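You operate a simulated robot arm through the tools that you are given. There is no shell and no other tool.

The job below is to be done with a simulated robot arm. You get a single attempt, and the scene is never put back.

Task
Rebuild the stub: blue spacer, red wheel, nut run down.
Fine: the black spacer comes off; stand it on the grey bench.
Where things are to end (x, y in the base frame): black spacer within 0.06 m of [0.91, 0.18].

It is judged by the outcome, as a careful person would: the job done as asked, and still so three seconds after it is handed in. It fails if anything else is knocked over, pushed out of place, dropped, spilled or broken.

Robot
A 6-joint arm with a two-finger gripper, fixed in place. Base frame: the origin is at the foot of the arm, x ahead of it, y to its left, z up. Units: m, rad, N and s.
Its first joint turns from -2.897 to 2.897 rad. Payload 2.45 kg.
Tool frame: the origin (TCP) lies between the finger pads and is the grasp point; the fingertips stand 0.02 m ahead of it; z points along the fingers, y is the line along which they close. The gripper opens to 0.14 m. The gripper's body begins 0.168 m behind the TCP.
Orientation is that of the tool frame in the base frame, as a unit quaternion [x, y, z, w]. With the fingers straight down and closing along the base's y, the tool's x points along the base's -x, its y along +y and its z along -z.

Tools
- The arm moves only by the tool drive_tool. Its argument "moves" is a list of rows, each an object of numbers (a shift or turn left out is 0, a gripper value left out holds the last): "tx", "ty", "tz": the shift along the base's x, y, z in units of 25 mm (1.0 is 25 mm); "rx", "ry", "rz": the turn, a rotation vector about the base's x, y, z in units of 6 degrees (1.0 is 6 degrees). In form: [{"tx": .., "ty": .., "tz": .., "rx": .., "ry": .., "rz": ..}, ...]. A call has 1 to 20 rows; each row shifts and turns the commanded pose from where the row before left it. "claw" is the opening, from 0 (shut) to 1 (fully open), set as the call begins (left out, the last holds). A call with a number of a shift or a turn outside -1 to 1 is refused whole. Each row takes 0.2 s and may step no farther than 0.05 m and 0.15 rad from the row before; otherwise, or with a gripper value out of range, the whole call is refused. A pose out of reach is approached as far as the arm can. The call stops where the force on the tool passes 40 N (or 10 N more than at its start, if that is more) or the arm is blocked; 0.2 s more then pass. The fingers move at their own pace (about 0.045 m/s each) and stop on an object; they squeeze with about 26 N. The grip force told is the motor's: it shows also when the fingers shut on nothing. Time passes only in rows, and 0.2 s behind the last, so rows that do not move let the fingers close. The reply holds the time, the measured pose of the TCP, the force on the tool along the base axes, the opening and the grip force, in the units named above and with some noise, with the torque about the TCP (base axes, N m) and any sound that the robot's microphone picked up, and new pictures: "views" is both (left out), scene, wrist or none.
- Cameras (640 x 400 px; columns grow to the right, rows downward): "scene" is fixed at [0.2206, 0.4961, 1.438]; the picture's right is [0.05, -1.00, 0.00], its down [-0.55, -0.03, -0.83] and it looks along [0.83, 0.04, -0.55] (base axes); focal length 214 px, centre (320, 200). "wrist" rides on the gripper at [0.078, 0.011, -0.209] in the tool frame; the picture's right is [-0.14, 0.99, 0.00], its down [-0.92, -0.13, -0.37] and it looks along [-0.37, -0.05, 0.93] (tool axes); focal length 280 px, centre (320, 200). There is no depth. A picture from a camera that has moved, and an enlarged one, comes with that camera's place and axes in the base frame and with its lens. The place of the scene camera against the robot may be out by one fixed shift of up to 0.018 m in any direction.
- inspect(camera, box): a new picture of the part [left, top, right, bottom] of that camera's present view, enlarged. It takes no simulated time.
- finish_job(): hands the job in; it is judged then, once.

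Nothing tells you positions but the pictures and the camera data. Unless the task says otherwise, let go and move clear before handing in.

The tools are called after "Request:" by a JSON object that holds its "api" and its "payload". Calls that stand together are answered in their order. drive_tool: Moves the arm, as the interface text tells. Its arguments: {"type":"object","properties":{"moves":{"type":"array","items":{"type":"object","properties":{"tx":{"type":"number"},"ty":{"type":"number"},"tz":{"type":"number"},"rx":{"type":"number"},"ry":{"type":"number"},"rz":{"type":"number"}}}},"claw":{"type":"number"},"views":{"type":"string","enum":["both","scene","wrist","none"]}},"required":["moves"]} The other tools are called the same way: inspect (camera, box) takes an enlarged picture of a part of a camera's view; finish_job () hands the job in.

At the start:

```text
time_s: 0.0
eef_pos: [0.7085, -0.0272, 1.2883]
orientation: [0.0, 1.0, 0.0, 0.0]
force: [0.8, 0.4, -0.3]
ft_torque: [-0.03, 0.02, -0.03]
grip_width: 0.1398
grasp_force: 0.1
```

scene: 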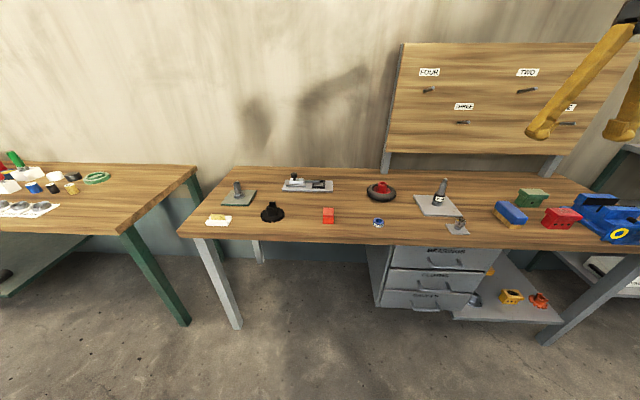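
wrist: 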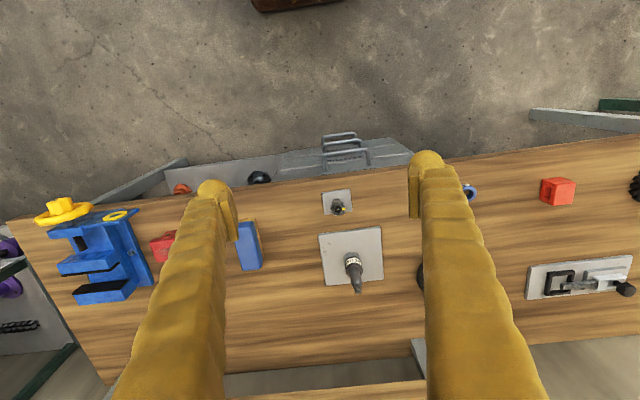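

I see two benches: one with grey legs holding several fixtures (a stub with a plate, a red wheel, a blue ring), and one with green legs to the left. I'll look closer before moving.

Request:
{"api": "inspect", "payload": {"camera": "scene", "box": [340, 160, 500, 260]}}

Request:
{"api": "inspect", "payload": {"camera": "scene", "box": [190, 160, 350, 260]}}

Request:
{"api": "inspect", "payload": {"camera": "scene", "box": [480, 160, 640, 260]}}

Request:
{"api": "inspect", "payload": {"camera": "wrist", "box": [290, 170, 450, 300]}}

Request:
{"api": "inspect", "payload": {"camera": "scene", "box": [0, 140, 160, 240]}}

```text
4.00 times, centred on (420, 210) of scene
camera zoom: at [0.2206, 0.4961, 1.438], right [0.05, -1.0, 0.0], down [-0.55, -0.03, -0.83], along [0.83, 0.04, -0.55], focal length 858 px, centre (-80, 160)
```

zoom: 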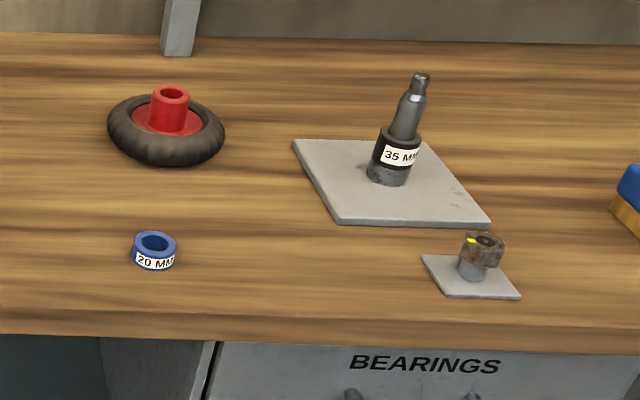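

```text
4.00 times, centred on (270, 210) of scene
camera zoom: at [0.2206, 0.4961, 1.438], right [0.05, -1.0, 0.0], down [-0.55, -0.03, -0.83], along [0.83, 0.04, -0.55], focal length 858 px, centre (520, 160)
```

zoom: 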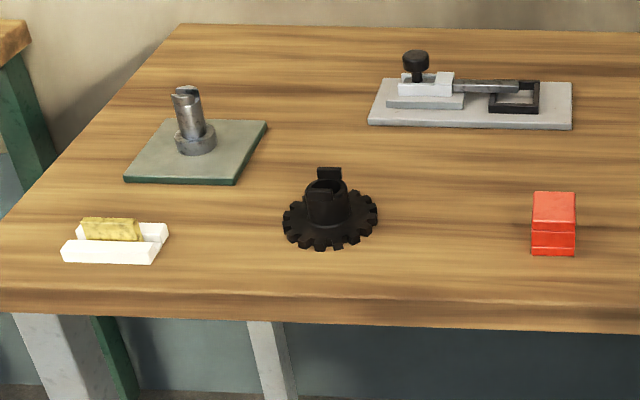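

```text
4.00 times, centred on (560, 210) of scene
camera zoom: at [0.2206, 0.4961, 1.438], right [0.05, -1.0, 0.0], down [-0.55, -0.03, -0.83], along [0.83, 0.04, -0.55], focal length 858 px, centre (-640, 160)
```

zoom: 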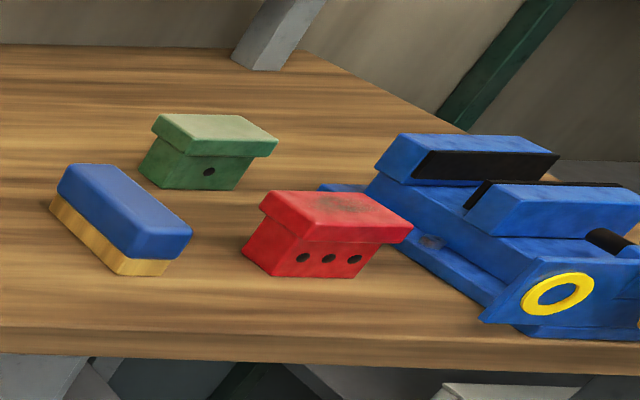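

```text
3.08 times, centred on (370, 235) of wrist
camera zoom: at [0.6298, -0.0154, 1.4972], right [0.14, 0.99, 0.0], down [0.92, -0.13, 0.37], along [0.37, -0.05, -0.93], focal length 863 px, centre (166, 92)
```

zoom: 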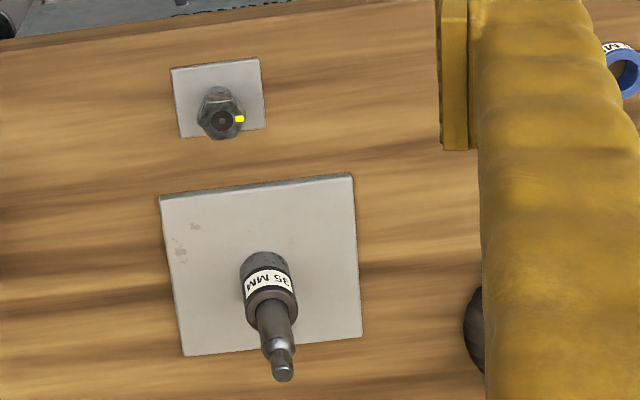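

```text
4.00 times, centred on (80, 190) of scene
camera zoom: at [0.2206, 0.4961, 1.438], right [0.05, -1.0, 0.0], down [-0.55, -0.03, -0.83], along [0.83, 0.04, -0.55], focal length 858 px, centre (1280, 240)
```

zoom: 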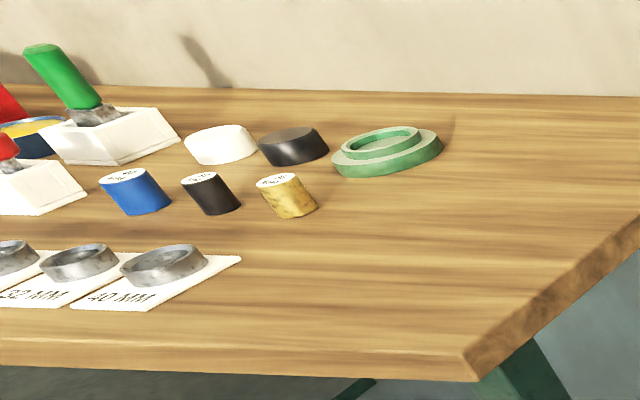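

I take the stub (with the black 35 mm spacer) near (1.02, 0.01), the blue ring near (0.89, 0.29), the wheel behind it, and the nut on its rest near (0.89, -0.01). I'll move over the stub, staying high, for a better wrist view.

Request:
{"api": "drive_tool", "payload": {"moves": [{"tx": 0.86, "ty": 0.235, "tz": -0.4}, {"tx": 0.86, "ty": 0.235, "tz": -0.4}, {"tx": 0.86, "ty": 0.235, "tz": -0.4}, {"tx": 0.86, "ty": 0.235, "tz": -0.4}, {"tx": 0.86, "ty": 0.235, "tz": -0.4}, {"tx": 0.86, "ty": 0.235, "tz": -0.4}, {"tx": 0.86, "ty": 0.235, "tz": -0.4}, {"tx": 0.86, "ty": 0.235, "tz": -0.4}]}}

```text
time_s: 1.8
eef_pos: [0.8806, 0.021, 1.2093]
orientation: [0.0, 1.0, 0.0, 0.001]
force: [0.2, 0.5, 0.2]
ft_torque: [0.0, -0.03, -0.04]
grip_width: 0.1399
grasp_force: 0.0
camera wrist: at [0.8021, 0.0316, 1.418], right [0.14, 0.99, 0.0], down [0.92, -0.13, 0.37], along [0.37, -0.05, -0.93], focal length 280 px, centre (320, 200)
```

scene: 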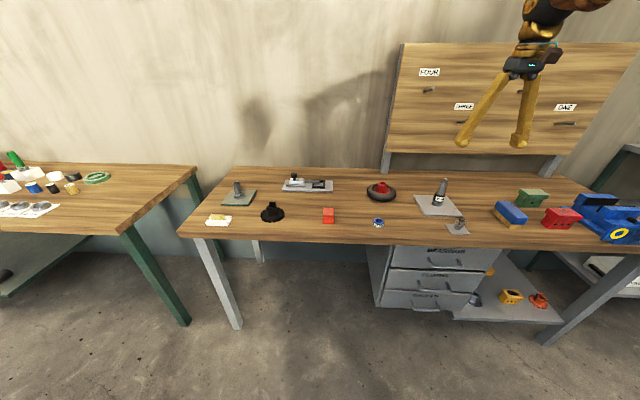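
wrist: 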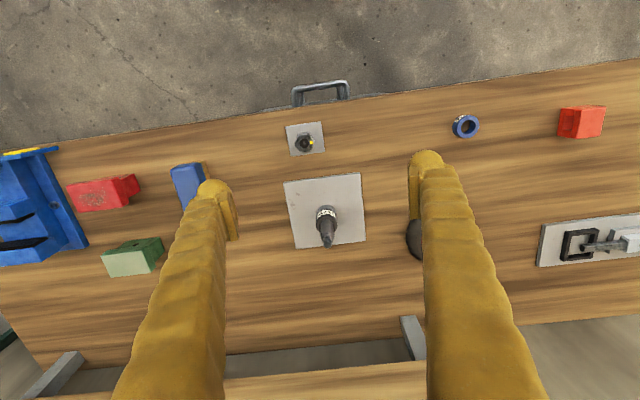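

The wrist view now looks almost straight down on the stub, the nut's rest, and the blue ring. I'll zoom in for measurements.

Request:
{"api": "inspect", "payload": {"camera": "wrist", "box": [260, 110, 400, 260]}}

Request:
{"api": "inspect", "payload": {"camera": "wrist", "box": [400, 90, 500, 160]}}

Request:
{"api": "inspect", "payload": {"camera": "scene", "box": [400, 160, 490, 250]}}

Request:
{"api": "inspect", "payload": {"camera": "scene", "box": [350, 170, 420, 240]}}

```text
2.67 times, centred on (330, 185) of wrist
camera zoom: at [0.8021, 0.0316, 1.418], right [0.14, 0.99, 0.0], down [0.92, -0.13, 0.37], along [0.37, -0.05, -0.93], focal length 748 px, centre (293, 240)
```

zoom: 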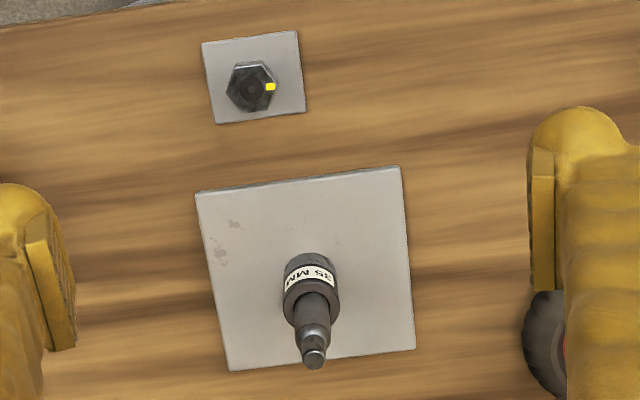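

```text
5.71 times, centred on (450, 125) of wrist
camera zoom: at [0.8021, 0.0316, 1.418], right [0.14, 0.99, 0.0], down [0.92, -0.13, 0.37], along [0.37, -0.05, -0.93], focal length 1602 px, centre (-423, 629)
```

zoom: 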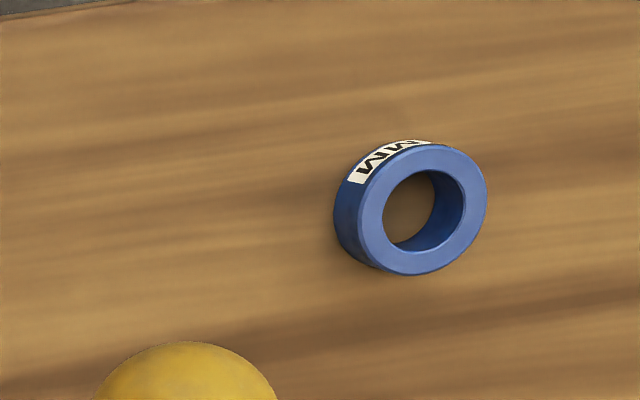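

```text
4.44 times, centred on (445, 205) of scene
camera zoom: at [0.2206, 0.4961, 1.438], right [0.05, -1.0, 0.0], down [-0.55, -0.03, -0.83], along [0.83, 0.04, -0.55], focal length 953 px, centre (-236, 178)
```

zoom: 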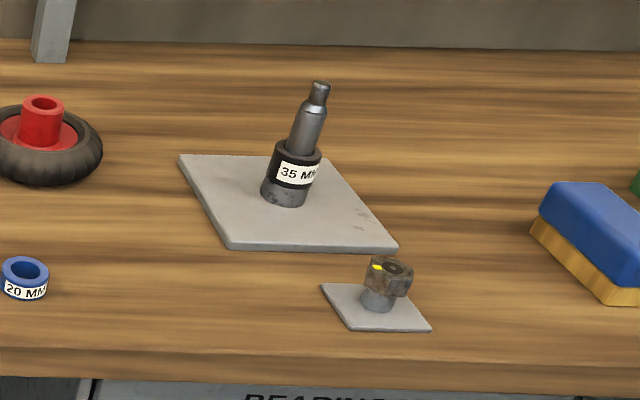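

```text
5.71 times, centred on (385, 205) of scene
camera zoom: at [0.2206, 0.4961, 1.438], right [0.05, -1.0, 0.0], down [-0.55, -0.03, -0.83], along [0.83, 0.04, -0.55], focal length 1226 px, centre (-51, 171)
```

zoom: 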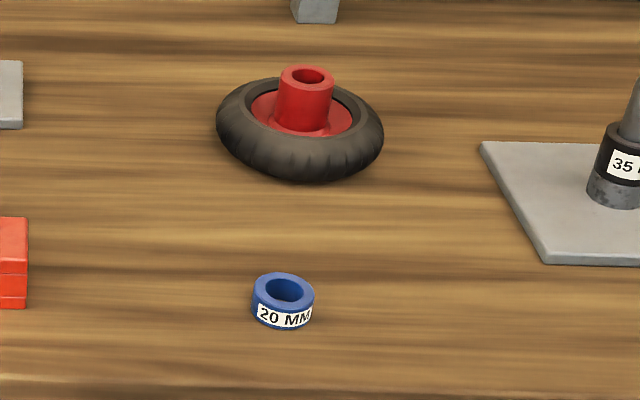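

The stub's plate triangulates to a centre of about (1.05, 0.01) with its top near z 0.87, and the stub top is near z 1.01. That's at or past the quoted reach, so I'll test it from a safe height.

Request:
{"api": "drive_tool", "payload": {"moves": [{"tx": 0.835, "ty": -0.05}, {"tx": 0.835, "ty": -0.05}, {"tx": 0.835, "ty": -0.05}, {"tx": 0.835, "ty": -0.05}, {"tx": 0.835, "ty": -0.05}, {"tx": 0.835, "ty": -0.05}, {"tx": 0.835, "ty": -0.05}, {"tx": 0.835, "ty": -0.05}]}}

```text
time_s: 3.6
eef_pos: [1.0479, 0.0107, 1.2088]
orientation: [0.0, 1.0, 0.001, 0.0]
force: [-0.1, 0.4, 1.1]
ft_torque: [0.0, -0.02, -0.03]
grip_width: 0.1396
grasp_force: 0.1
camera wrist: at [0.9694, 0.0219, 1.4173], right [0.14, 0.99, 0.0], down [0.92, -0.13, 0.37], along [0.37, -0.05, -0.93], focal length 280 px, centre (320, 200)
```

scene: 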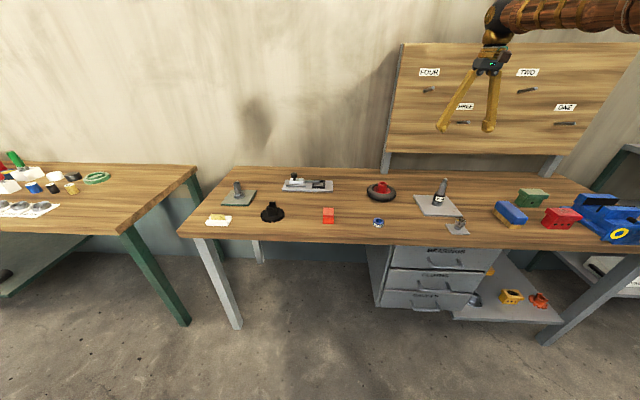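
wrist: 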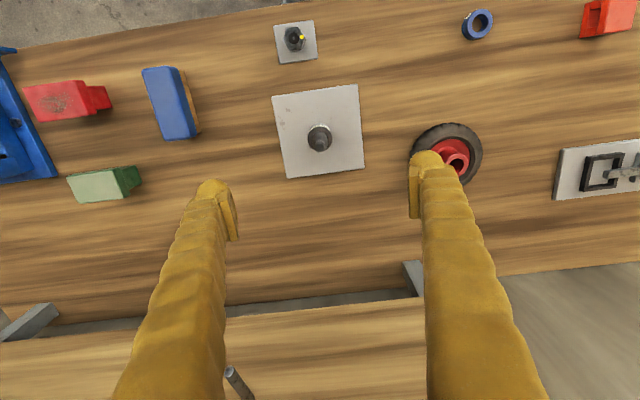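

The arm reaches x = 1.048 at this height. Now the wrist camera looks straight down the stub, so I'll measure in detail.

Request:
{"api": "inspect", "payload": {"camera": "wrist", "box": [260, 75, 380, 190]}}

Request:
{"api": "inspect", "payload": {"camera": "wrist", "box": [400, 110, 500, 200]}}

Request:
{"api": "inspect", "payload": {"camera": "wrist", "box": [265, 10, 325, 70]}}

Request:
{"api": "inspect", "payload": {"camera": "wrist", "box": [450, 0, 510, 50]}}

```text
3.48 times, centred on (320, 132) of wrist
camera zoom: at [0.9694, 0.0219, 1.4173], right [0.14, 0.99, 0.0], down [0.92, -0.13, 0.37], along [0.37, -0.05, -0.93], focal length 975 px, centre (320, 435)
```

zoom: 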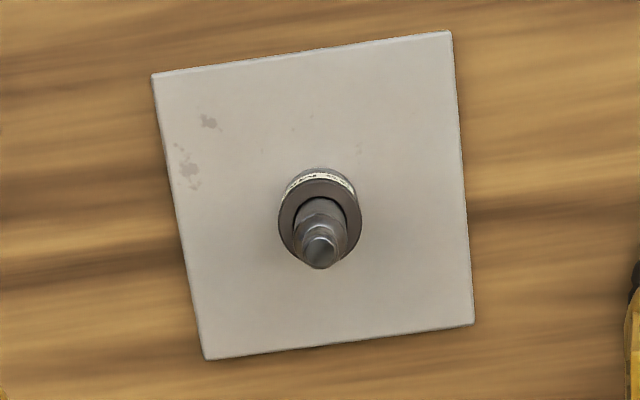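

```text
4.44 times, centred on (450, 155) of wrist
camera zoom: at [0.9694, 0.0219, 1.4173], right [0.14, 0.99, 0.0], down [0.92, -0.13, 0.37], along [0.37, -0.05, -0.93], focal length 1246 px, centre (-258, 400)
```

zoom: 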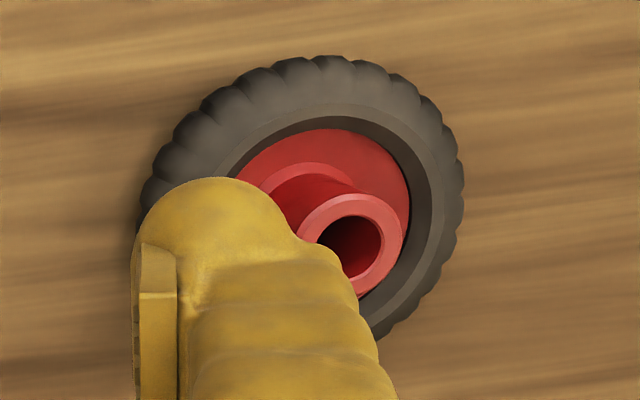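

```text
6.67 times, centred on (295, 40) of wrist
camera zoom: at [0.9694, 0.0219, 1.4173], right [0.14, 0.99, 0.0], down [0.92, -0.13, 0.37], along [0.37, -0.05, -0.93], focal length 1869 px, centre (487, 1267)
```

zoom: 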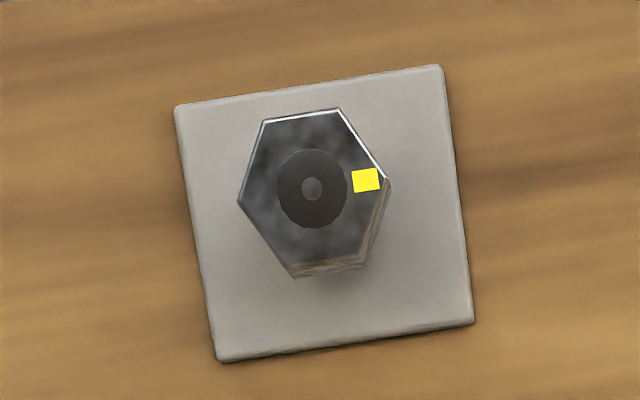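

```text
8.00 times, centred on (480, 25) of wrist
camera zoom: at [0.9694, 0.0219, 1.4173], right [0.14, 0.99, 0.0], down [0.92, -0.13, 0.37], along [0.37, -0.05, -0.93], focal length 2243 px, centre (-960, 1600)
```

zoom: 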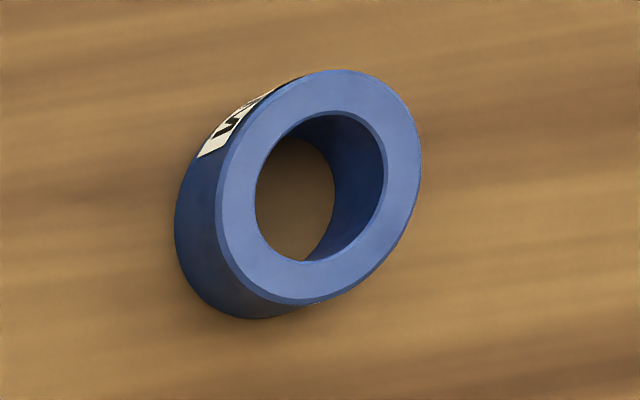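

Stub axis comes out at about (1.050, 0.0105), wheel hub near (1.125, 0.245), blue ring near (0.909, 0.297), and nut near (0.892, -0.009). I'll zoom in on the stub, wheel and nut from the side to get their heights.

Request:
{"api": "inspect", "payload": {"camera": "scene", "box": [425, 170, 465, 220]}}

Request:
{"api": "inspect", "payload": {"camera": "scene", "box": [360, 172, 400, 208]}}

Request:
{"api": "inspect", "payload": {"camera": "scene", "box": [440, 208, 475, 240]}}

Request:
{"api": "inspect", "payload": {"camera": "scene", "box": [365, 208, 395, 235]}}

```text
8.00 times, centred on (445, 195) of scene
camera zoom: at [0.2206, 0.4961, 1.438], right [0.05, -1.0, 0.0], down [-0.55, -0.03, -0.83], along [0.83, 0.04, -0.55], focal length 1716 px, centre (-680, 240)
```

zoom: 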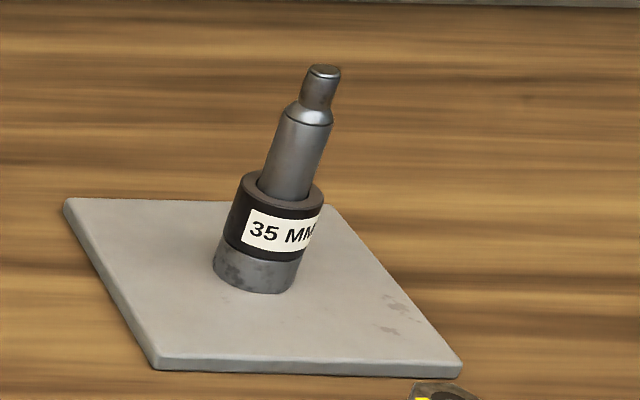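

```text
11.11 times, centred on (380, 190) of scene
camera zoom: at [0.2206, 0.4961, 1.438], right [0.05, -1.0, 0.0], down [-0.55, -0.03, -0.83], along [0.83, 0.04, -0.55], focal length 2383 px, centre (-347, 311)
```

zoom: 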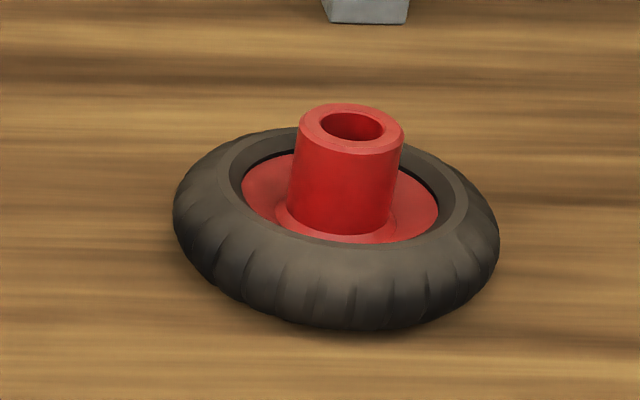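

```text
12.50 times, centred on (458, 224) of scene
camera zoom: at [0.2206, 0.4961, 1.438], right [0.05, -1.0, 0.0], down [-0.55, -0.03, -0.83], along [0.83, 0.04, -0.55], focal length 2681 px, centre (-1399, -100)
```

zoom: 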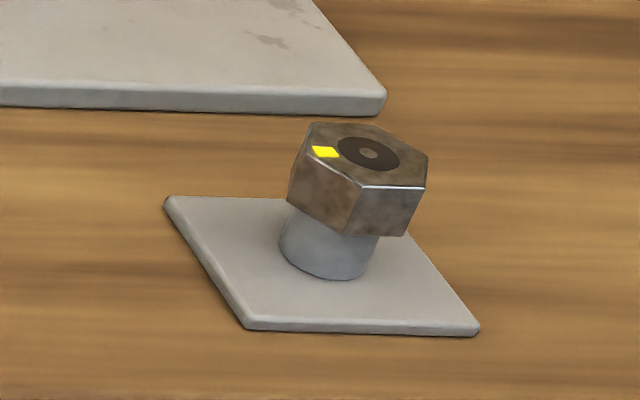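

```text
14.81 times, centred on (380, 222) of scene
camera zoom: at [0.2206, 0.4961, 1.438], right [0.05, -1.0, 0.0], down [-0.55, -0.03, -0.83], along [0.83, 0.04, -0.55], focal length 3177 px, centre (-569, -118)
```

zoom: 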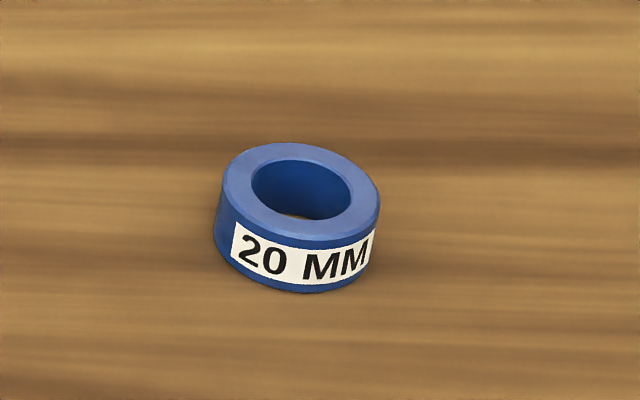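

The stack reads: plate top z≈0.869, collar to ≈0.889, black spacer ≈0.889–0.925, and stub top ≈1.005. I'll come down over the stub with the fingers wide open, first to just above its top.

Request:
{"api": "drive_tool", "payload": {"moves": [{"tx": 0.08, "tz": -0.7}, {"tz": -1}, {"tz": -1}, {"tz": -1}, {"tz": -1}, {"tz": -1}, {"tz": -0.8}, {"tz": -0.5}]}}

```text
time_s: 5.4
eef_pos: [1.0502, 0.0121, 1.034]
orientation: [0.0, 1.0, 0.001, 0.0]
force: [-0.3, 0.2, 0.6]
ft_torque: [-0.01, -0.01, 0.0]
grip_width: 0.1399
grasp_force: 0.2
camera wrist: at [0.971, 0.0223, 1.2422], right [0.14, 0.99, 0.0], down [0.92, -0.13, 0.37], along [0.37, -0.05, -0.93], focal length 280 px, centre (320, 200)
```

scene: 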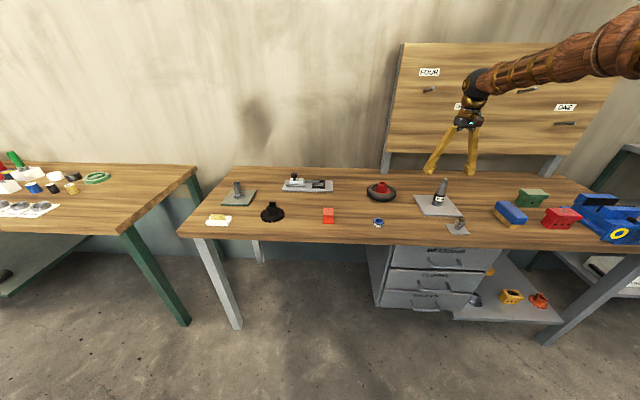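
wrist: 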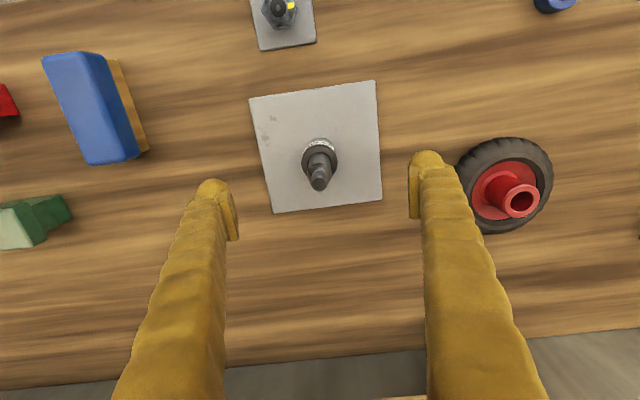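

Good clearance around the stub. I'll zoom to check centring of the shaft between the fingers, and take a second look at the wheel from here.

Request:
{"api": "inspect", "payload": {"camera": "wrist", "box": [270, 110, 370, 210]}}

Request:
{"api": "inspect", "payload": {"camera": "wrist", "box": [430, 120, 570, 240]}}

```text
4.00 times, centred on (320, 160) of wrist
camera zoom: at [0.971, 0.0223, 1.2422], right [0.14, 0.99, 0.0], down [0.92, -0.13, 0.37], along [0.37, -0.05, -0.93], focal length 1122 px, centre (320, 360)
```

zoom: 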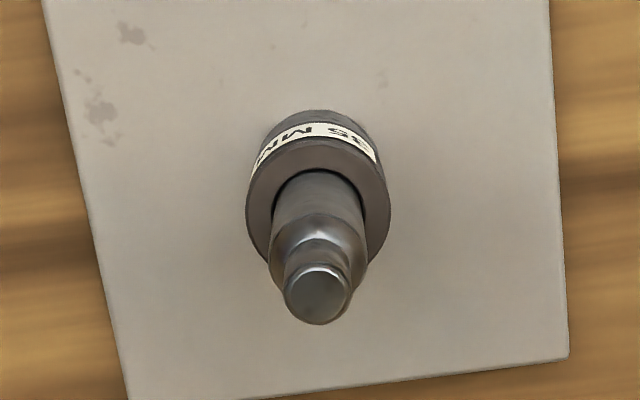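

```text
3.33 times, centred on (500, 180) of wrist
camera zoom: at [0.971, 0.0223, 1.2422], right [0.14, 0.99, 0.0], down [0.92, -0.13, 0.37], along [0.37, -0.05, -0.93], focal length 935 px, centre (-280, 267)
```

zoom: 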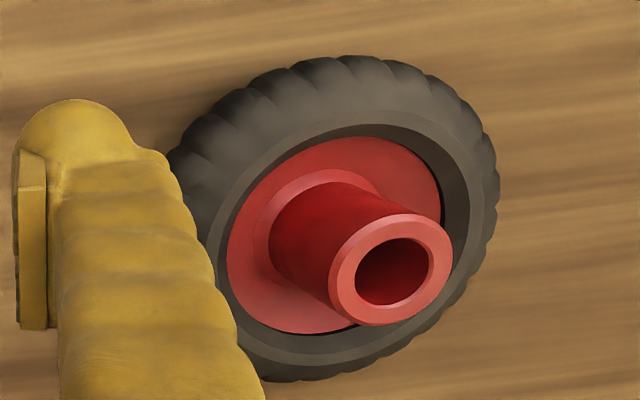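

The shaft is centred between the fingers (axis ≈ (1.050, 0.011)). I'll descend to the spacer's height, keeping tips above the collar joint, without closing yet.

Request:
{"api": "drive_tool", "payload": {"moves": [{"tz": -1}, {"tz": -1}, {"tz": -1}, {"tz": -1}, {"tz": -0.5}, {"tz": -0.3}]}}

```text
time_s: 6.8
eef_pos: [1.0493, 0.0112, 0.9131]
orientation: [0.0, 1.0, 0.0, 0.001]
force: [-0.4, -0.5, -0.2]
ft_torque: [0.02, 0.01, 0.02]
grip_width: 0.1397
grasp_force: 0.0
camera wrist: at [0.9709, 0.0226, 1.1221], right [0.14, 0.99, 0.0], down [0.92, -0.13, 0.37], along [0.36, -0.05, -0.93], focal length 280 px, centre (320, 200)
```

scene: 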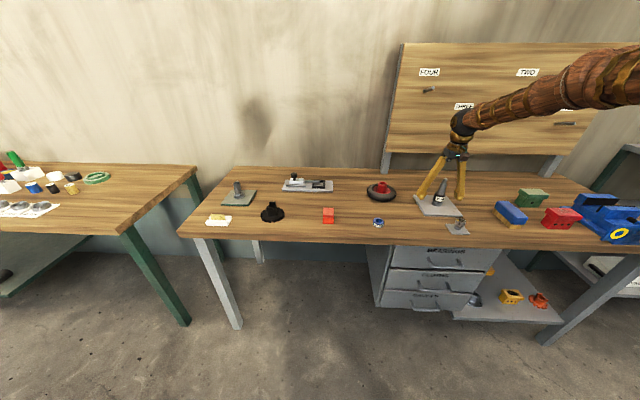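
wrist: 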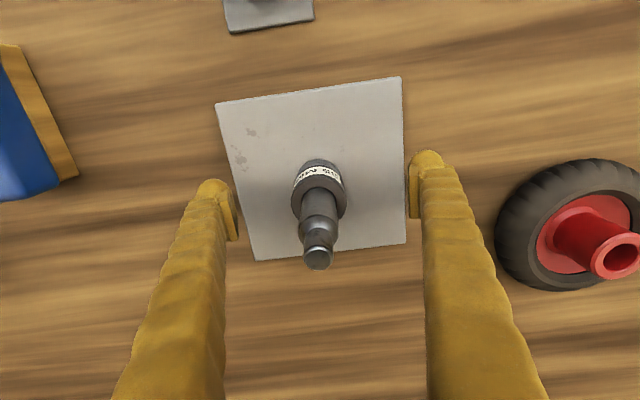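

The fingers straddle the black spacer at its height with tips just above the collar. I'll close on it now and hold still while it grips.

Request:
{"api": "drive_tool", "payload": {"moves": [{}, {}, {}, {}, {}, {}, {}, {}], "claw": 0.2}}

```text
time_s: 8.6
eef_pos: [1.0496, 0.0107, 0.9133]
orientation: [-0.001, 1.0, 0.0, 0.0]
force: [-0.1, -7.0, 0.0]
ft_torque: [-0.03, 0.01, 0.02]
grip_width: 0.0404
grasp_force: 25.5
camera wrist: at [0.9709, 0.0223, 1.1222], right [0.14, 0.99, 0.0], down [0.92, -0.13, 0.37], along [0.36, -0.05, -0.93], focal length 280 px, centre (320, 200)
```

scene: 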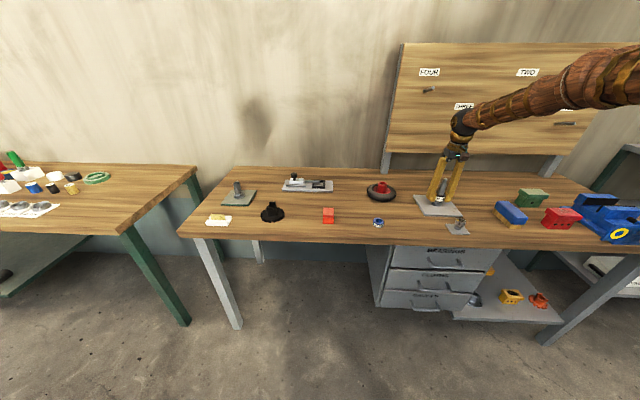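
wrist: 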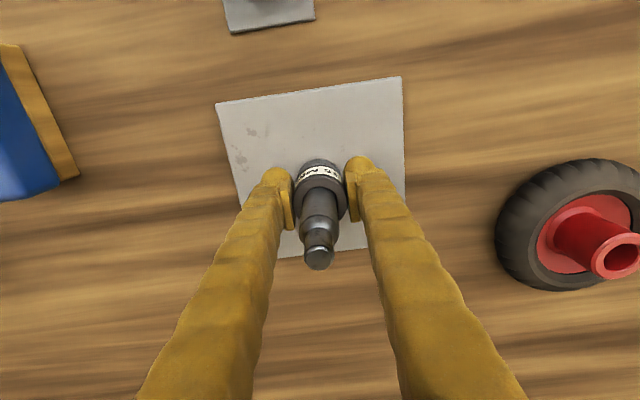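

Gripped at 0.040 m width; a 7 N sideways load suggests the stub axis is slightly toward −y of my centre. I'll ease over a little, then see the force.

Request:
{"api": "drive_tool", "payload": {"moves": [{"ty": -0.03}, {}], "views": "none"}}

```text
time_s: 9.2
eef_pos: [1.0481, 0.012, 0.9143]
orientation: [-0.001, 1.0, 0.001, 0.0]
force: [-1.7, 2.1, 2.3]
ft_torque: [-0.01, 0.08, -0.01]
grip_width: 0.0405
grasp_force: 25.6
```

The load relaxed to ~2 N. Now lifting straight up until the spacer's bottom clears the stub.

Request:
{"api": "drive_tool", "payload": {"moves": [{"tz": 0.3}, {"tz": 0.4}, {"tz": 0.5}, {"tz": 0.6}, {"tz": 0.6}, {"tz": 0.6}, {"tz": 0.6}, {"tz": 0.6}, {"tz": 0.6}, {"tz": 0.6}, {"tz": 0.6}]}}

```text
time_s: 11.6
eef_pos: [1.0489, 0.0097, 1.063]
orientation: [0.001, 1.0, 0.0, 0.0]
force: [0.5, 0.3, -2.7]
ft_torque: [-0.02, 0.01, -0.01]
grip_width: 0.0406
grasp_force: 26.2
camera wrist: at [0.9709, 0.0211, 1.2725], right [0.14, 0.99, 0.0], down [0.92, -0.13, 0.37], along [0.36, -0.05, -0.93], focal length 280 px, centre (320, 200)
```

scene: 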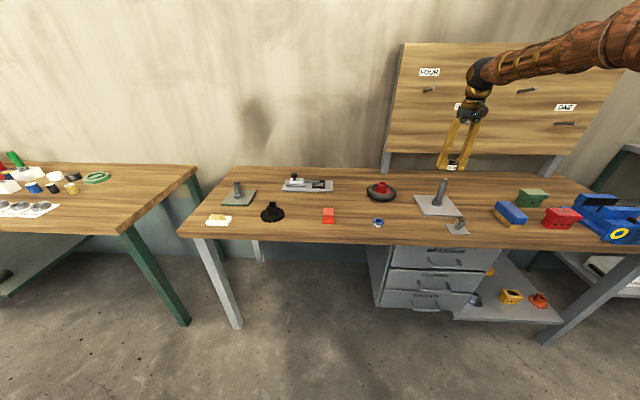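
wrist: 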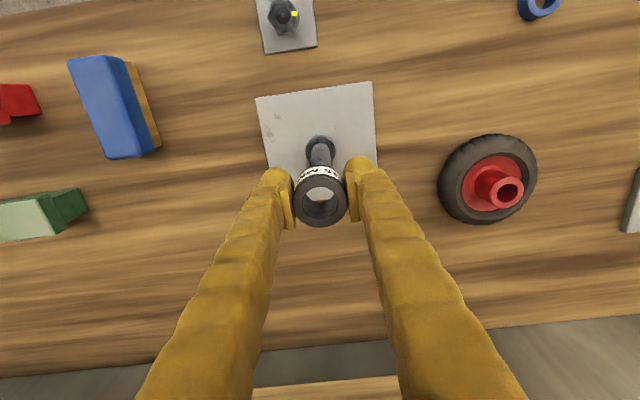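

The black spacer is off the stub. I'll zoom in to record how it sits in the grip relative to the stub (useful calibration for putting the blue one on).

Request:
{"api": "inspect", "payload": {"camera": "wrist", "box": [270, 120, 370, 240]}}

Request:
{"api": "inspect", "payload": {"camera": "scene", "box": [410, 130, 490, 220]}}

```text
3.33 times, centred on (320, 180) of wrist
camera zoom: at [0.9709, 0.0211, 1.2725], right [0.14, 0.99, 0.0], down [0.92, -0.13, 0.37], along [0.36, -0.05, -0.93], focal length 935 px, centre (320, 267)
```

zoom: 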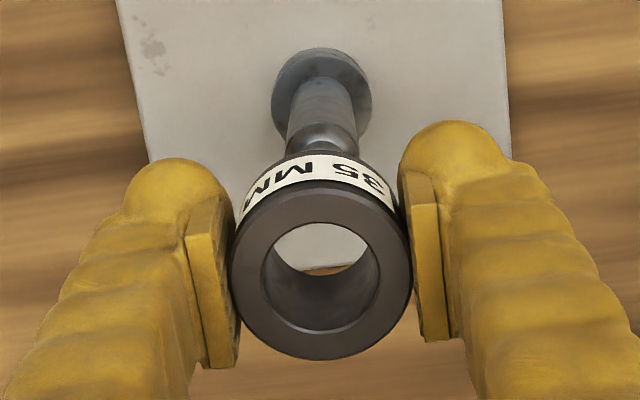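

```text
4.44 times, centred on (450, 175) of scene
camera zoom: at [0.2206, 0.4961, 1.438], right [0.05, -1.0, 0.0], down [-0.55, -0.03, -0.83], along [0.83, 0.04, -0.55], focal length 953 px, centre (-258, 311)
```

zoom: 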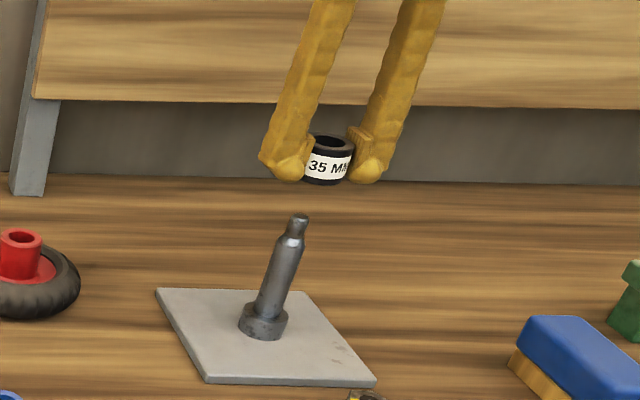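

The spacer hangs level in the grip. Now carrying it at this height to (0.91, 0.18), then down to a few cm above the bench.

Request:
{"api": "drive_tool", "payload": {"moves": [{"tx": -0.62, "ty": 0.76}, {"tx": -0.62, "ty": 0.76}, {"tx": -0.62, "ty": 0.76}, {"tx": -0.62, "ty": 0.76}, {"tx": -0.62, "ty": 0.76}, {"tx": -0.62, "ty": 0.76}, {"tx": -0.62, "ty": 0.76}, {"tx": -0.62, "ty": 0.76}, {"tx": -0.62, "ty": 0.76}, {"tz": -0.8}, {"tz": -0.9}, {"tz": -1}, {"tz": -1}, {"tz": -1}, {"tz": -0.8}, {"tz": -0.5}]}}

```text
time_s: 15.0
eef_pos: [0.9099, 0.1807, 0.9155]
orientation: [0.0, 1.0, 0.0, 0.001]
force: [0.5, -0.3, -1.7]
ft_torque: [0.02, -0.04, 0.0]
grip_width: 0.0406
grasp_force: 25.5
camera wrist: at [0.8312, 0.1922, 1.1228], right [0.14, 0.99, 0.0], down [0.92, -0.13, 0.37], along [0.37, -0.05, -0.93], focal length 280 px, centre (320, 200)
```

scene: 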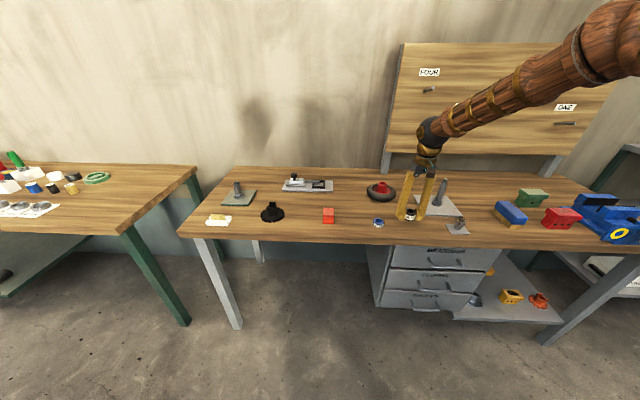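
wrist: 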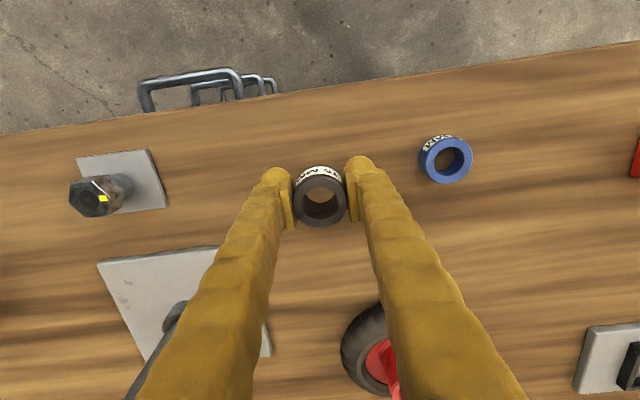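

Positioned over the target with the bench clear beneath. Lowering gently toward contact.

Request:
{"api": "drive_tool", "payload": {"moves": [{"tz": -0.5}, {"tz": -0.3}, {"tz": -0.1}, {}], "views": "none"}}

Request:
{"api": "drive_tool", "payload": {"moves": [{"tz": -0.06}, {}], "views": "none"}}

Request:
{"api": "drive_tool", "payload": {"moves": [{"tz": -0.06}, {}], "views": "scene"}}

```text
time_s: 16.0
eef_pos: [0.9092, 0.1815, 0.8914]
orientation: [0.0, 1.0, 0.0, 0.0]
force: [-0.4, 0.7, -1.8]
ft_torque: [0.03, 0.06, -0.01]
grip_width: 0.0405
grasp_force: 25.8
```

```text
time_s: 16.6
eef_pos: [0.9094, 0.1804, 0.8895]
orientation: [0.0, 1.0, 0.0, 0.0]
force: [-0.9, 0.1, -1.3]
ft_torque: [0.01, 0.04, 0.0]
grip_width: 0.0403
grasp_force: 25.8
```

```text
time_s: 17.2
eef_pos: [0.9095, 0.1807, 0.8896]
orientation: [0.0, 1.0, 0.0, 0.0]
force: [0.4, 0.3, -2.8]
ft_torque: [0.02, -0.01, 0.03]
grip_width: 0.0405
grasp_force: 25.7
```

scene: 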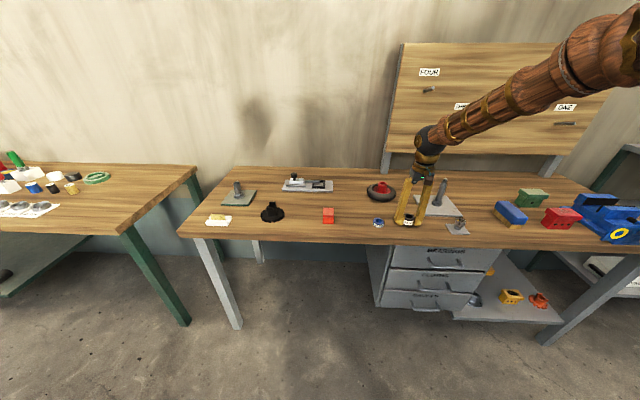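

No contact yet (only the spacer's ~2 N weight). Stepping down further in ~1.5 mm increments.

Request:
{"api": "drive_tool", "payload": {"moves": [{"tz": -0.06}, {}], "views": "none"}}

Request:
{"api": "drive_tool", "payload": {"moves": [{"tz": -0.06}, {}], "views": "none"}}

Request:
{"api": "inspect", "payload": {"camera": "scene", "box": [390, 190, 430, 230]}}

```text
time_s: 17.8
eef_pos: [0.9092, 0.1816, 0.8861]
orientation: [-0.001, 1.0, 0.0, 0.0]
force: [0.9, 0.0, -2.8]
ft_torque: [0.02, -0.03, 0.0]
grip_width: 0.0405
grasp_force: 26.1
```

```text
time_s: 18.4
eef_pos: [0.9093, 0.1824, 0.8851]
orientation: [0.0, 1.0, 0.0, 0.0]
force: [-0.4, 0.5, -1.8]
ft_torque: [-0.03, 0.02, 0.01]
grip_width: 0.0406
grasp_force: 26.4
```

```text
10.00 times, centred on (410, 210) of scene
camera zoom: at [0.2206, 0.4961, 1.438], right [0.05, -1.0, 0.0], down [-0.55, -0.03, -0.83], along [0.83, 0.04, -0.55], focal length 2145 px, centre (-580, 100)
```

zoom: 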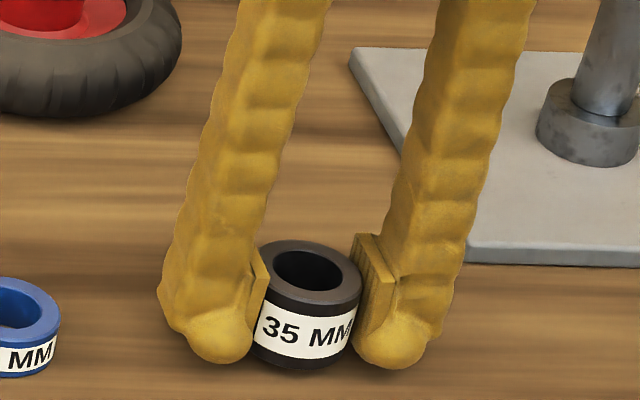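

The spacer's bottom looks about at the bench. A few more small steps until the upward force shows.

Request:
{"api": "drive_tool", "payload": {"moves": [{"tz": -0.05}, {}], "views": "none"}}

Request:
{"api": "drive_tool", "payload": {"moves": [{"tz": -0.05}, {}], "views": "none"}}

Request:
{"api": "drive_tool", "payload": {"moves": [{"tz": -0.05}, {}], "views": "none"}}

```text
time_s: 19.0
eef_pos: [0.9087, 0.182, 0.8845]
orientation: [0.0, 1.0, 0.0, 0.0]
force: [-1.2, -0.5, -1.2]
ft_torque: [0.02, 0.0, 0.01]
grip_width: 0.0405
grasp_force: 26.0
```

```text
time_s: 19.6
eef_pos: [0.9097, 0.1814, 0.8824]
orientation: [0.001, 1.0, 0.0, 0.001]
force: [0.1, -0.9, -2.8]
ft_torque: [-0.03, 0.01, 0.04]
grip_width: 0.0407
grasp_force: 25.9
```

```text
time_s: 20.2
eef_pos: [0.9094, 0.1811, 0.8815]
orientation: [0.0, 1.0, 0.0, 0.001]
force: [0.0, 0.1, -2.3]
ft_torque: [-0.02, 0.01, -0.01]
grip_width: 0.0403
grasp_force: 25.6
```

Still no contact; the bench must be a little lower than my estimate. Continuing in small steps.

Request:
{"api": "drive_tool", "payload": {"moves": [{"tz": -0.05}, {}], "views": "none"}}

Request:
{"api": "drive_tool", "payload": {"moves": [{"tz": -0.05}, {}], "views": "none"}}

Request:
{"api": "inspect", "payload": {"camera": "scene", "box": [390, 190, 430, 230]}}

```text
time_s: 20.8
eef_pos: [0.9094, 0.181, 0.8807]
orientation: [0.0, 1.0, -0.001, 0.0]
force: [0.6, -0.5, -2.1]
ft_torque: [-0.01, -0.02, -0.01]
grip_width: 0.0405
grasp_force: 25.8
```

```text
time_s: 21.4
eef_pos: [0.9098, 0.1818, 0.8801]
orientation: [0.0, 1.0, -0.001, -0.001]
force: [-1.6, 1.4, 12.4]
ft_torque: [0.0, 0.2, 0.02]
grip_width: 0.0403
grasp_force: 26.2
```

```text
10.00 times, centred on (410, 210) of scene
camera zoom: at [0.2206, 0.4961, 1.438], right [0.05, -1.0, 0.0], down [-0.55, -0.03, -0.83], along [0.83, 0.04, -0.55], focal length 2145 px, centre (-580, 100)
```

zoom: 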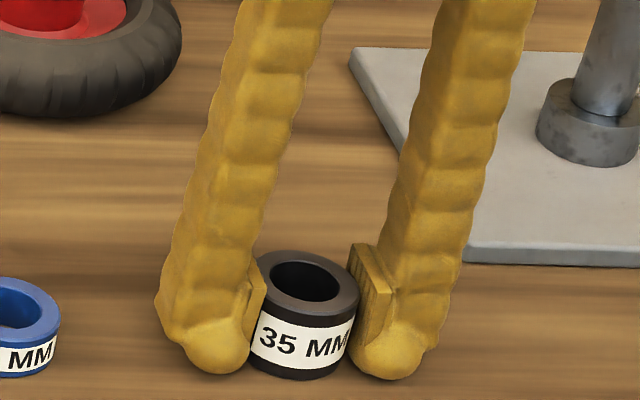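

Contact felt (~12 N) — the spacer is on the bench. Easing off half a millimetre, then opening part way.

Request:
{"api": "drive_tool", "payload": {"moves": [{"tz": 0.02}, {}, {}, {}, {}], "claw": 0.5, "views": "none"}}

Request:
{"api": "drive_tool", "payload": {"moves": [{"tz": 0.3}, {"tz": 0.5}, {"tz": 0.8}, {"tz": 1}, {"tz": 1}, {"tz": 1}, {"tz": 1}]}}

```text
time_s: 22.6
eef_pos: [0.9101, 0.1827, 0.8799]
orientation: [0.0, 1.0, 0.0, 0.0]
force: [-1.0, 0.1, 0.3]
ft_torque: [-0.01, -0.03, -0.03]
grip_width: 0.07
grasp_force: 0.0
```

```text
time_s: 24.2
eef_pos: [0.9098, 0.1812, 1.0189]
orientation: [0.0, 1.0, 0.0, 0.0]
force: [0.6, -0.5, 0.0]
ft_torque: [-0.01, 0.06, -0.02]
grip_width: 0.0702
grasp_force: 0.0
camera wrist: at [0.8318, 0.1923, 1.2282], right [0.14, 0.99, 0.0], down [0.92, -0.13, 0.37], along [0.36, -0.05, -0.93], focal length 280 px, centre (320, 200)
```

scene: 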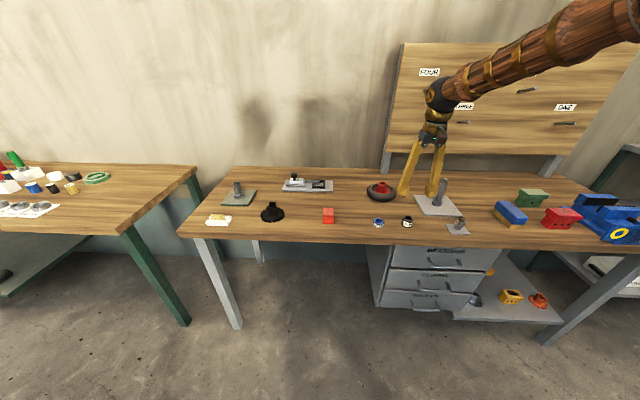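
wrist: 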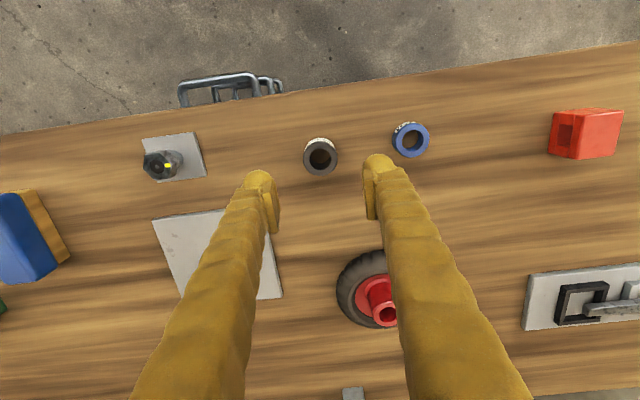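

The black spacer stands upright at about (0.909, 0.181). I'll measure the blue ring relative to it in the same view.

Request:
{"api": "inspect", "payload": {"camera": "wrist", "box": [290, 105, 450, 195]}}

Request:
{"api": "inspect", "payload": {"camera": "scene", "box": [365, 205, 425, 240]}}

```text
4.00 times, centred on (370, 150) of wrist
camera zoom: at [0.8318, 0.1923, 1.2282], right [0.14, 0.99, 0.0], down [0.92, -0.13, 0.37], along [0.36, -0.05, -0.93], focal length 1122 px, centre (120, 400)
```

zoom: 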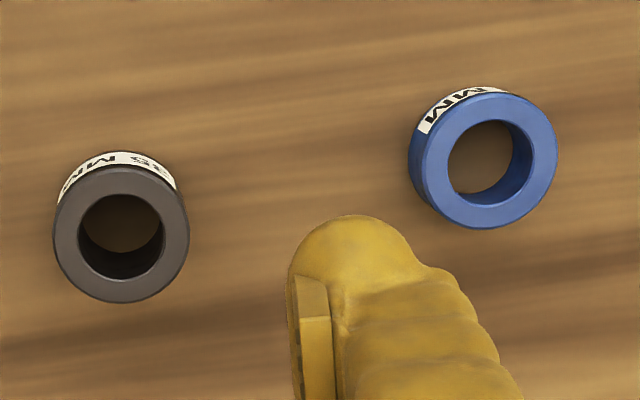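

```text
10.67 times, centred on (395, 222) of scene
camera zoom: at [0.2206, 0.4961, 1.438], right [0.05, -1.0, 0.0], down [-0.55, -0.03, -0.83], along [0.83, 0.04, -0.55], focal length 2288 px, centre (-480, -40)
```

zoom: 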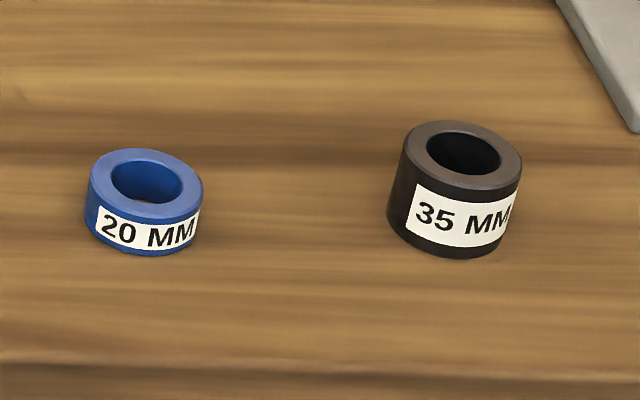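

Blue ring centre is at about (0.907, 0.297), offset (−0.003, +0.115) from the black one. I'll move over it and descend to just above.

Request:
{"api": "drive_tool", "payload": {"moves": [{"tx": -0.026, "ty": 0.922}, {"tx": -0.026, "ty": 0.922}, {"tx": -0.026, "ty": 0.922}, {"tx": -0.026, "ty": 0.922}, {"tx": -0.026, "ty": 0.922}, {"tz": -0.8}, {"tz": -1}, {"tz": -1}, {"tz": -0.6}, {"tz": -0.3}]}}

```text
time_s: 26.4
eef_pos: [0.9057, 0.2966, 0.927]
orientation: [0.0, 1.0, 0.0, 0.0]
force: [1.2, -0.8, -0.2]
ft_torque: [-0.04, -0.01, -0.03]
grip_width: 0.07
grasp_force: 0.1
camera wrist: at [0.8276, 0.3081, 1.1351], right [0.14, 0.99, 0.0], down [0.92, -0.13, 0.37], along [0.37, -0.05, -0.93], focal length 280 px, centre (320, 200)
```

scene: 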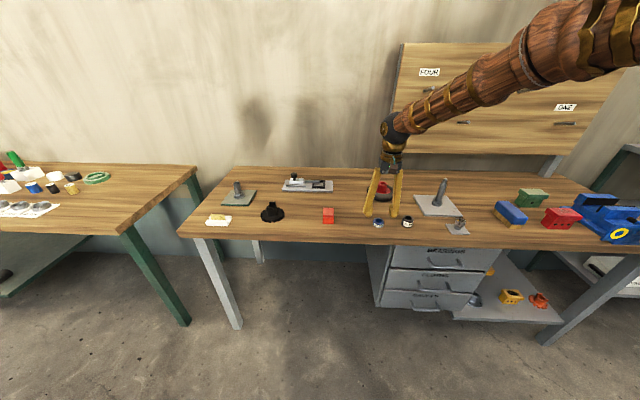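
wrist: 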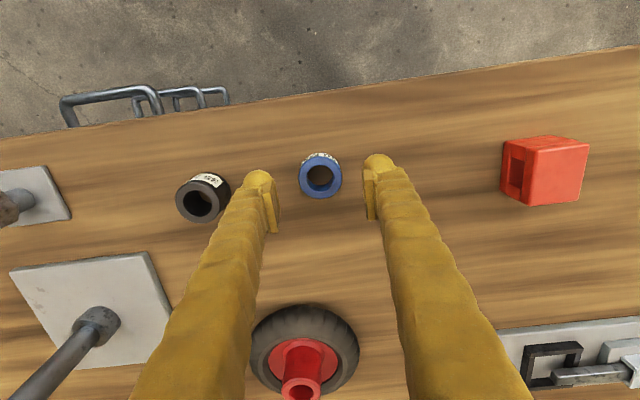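

The blue ring is centred between the fingers and the black one is clear. Descending to grip height.

Request:
{"api": "drive_tool", "payload": {"moves": [{"tz": -0.8}, {"tz": -0.6}, {"tz": -0.3}, {"tz": -0.08}, {}], "views": "wrist"}}

Request:
{"api": "inspect", "payload": {"camera": "wrist", "box": [250, 130, 410, 240]}}

Request:
{"api": "inspect", "payload": {"camera": "scene", "box": [360, 195, 420, 240]}}

```text
time_s: 27.6
eef_pos: [0.9065, 0.297, 0.8825]
orientation: [0.0, 1.0, -0.001, 0.0]
force: [0.7, 0.5, -0.8]
ft_torque: [-0.01, -0.01, 0.02]
grip_width: 0.07
grasp_force: 0.1
camera wrist: at [0.8281, 0.3079, 1.0909], right [0.14, 0.99, 0.0], down [0.92, -0.13, 0.37], along [0.37, -0.05, -0.93], focal length 280 px, centre (320, 200)
```

wrist: 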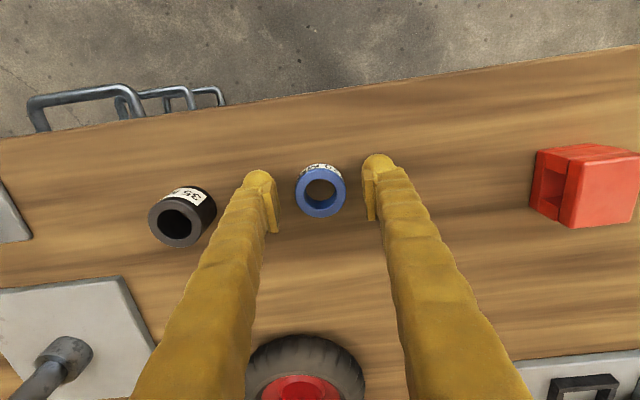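

```text
3.64 times, centred on (330, 185) of wrist
camera zoom: at [0.8281, 0.3079, 1.0909], right [0.14, 0.99, 0.0], down [0.92, -0.13, 0.37], along [0.37, -0.05, -0.93], focal length 1020 px, centre (284, 254)
```

zoom: 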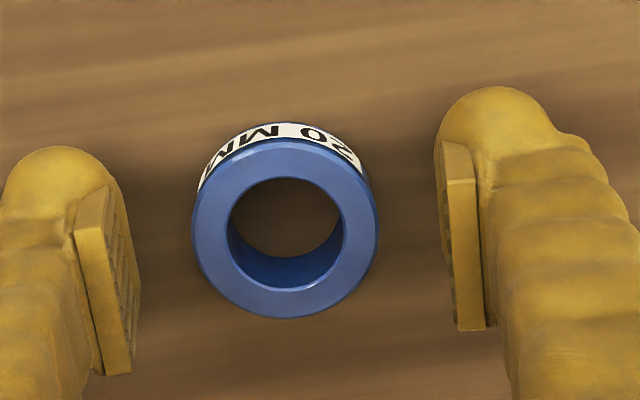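

```text
8.89 times, centred on (390, 218) of scene
camera zoom: at [0.2206, 0.4961, 1.438], right [0.05, -1.0, 0.0], down [-0.55, -0.03, -0.83], along [0.83, 0.04, -0.55], focal length 1906 px, centre (-302, 44)
```

zoom: 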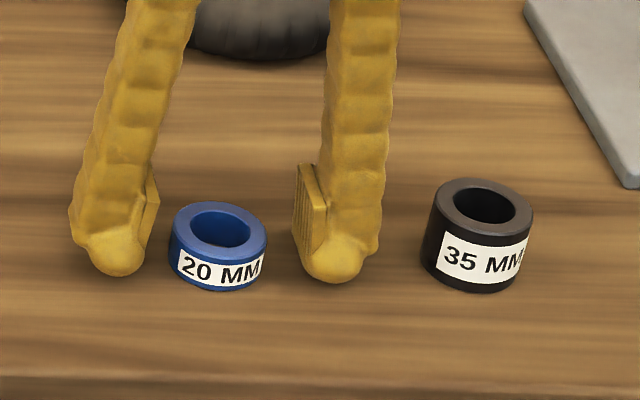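

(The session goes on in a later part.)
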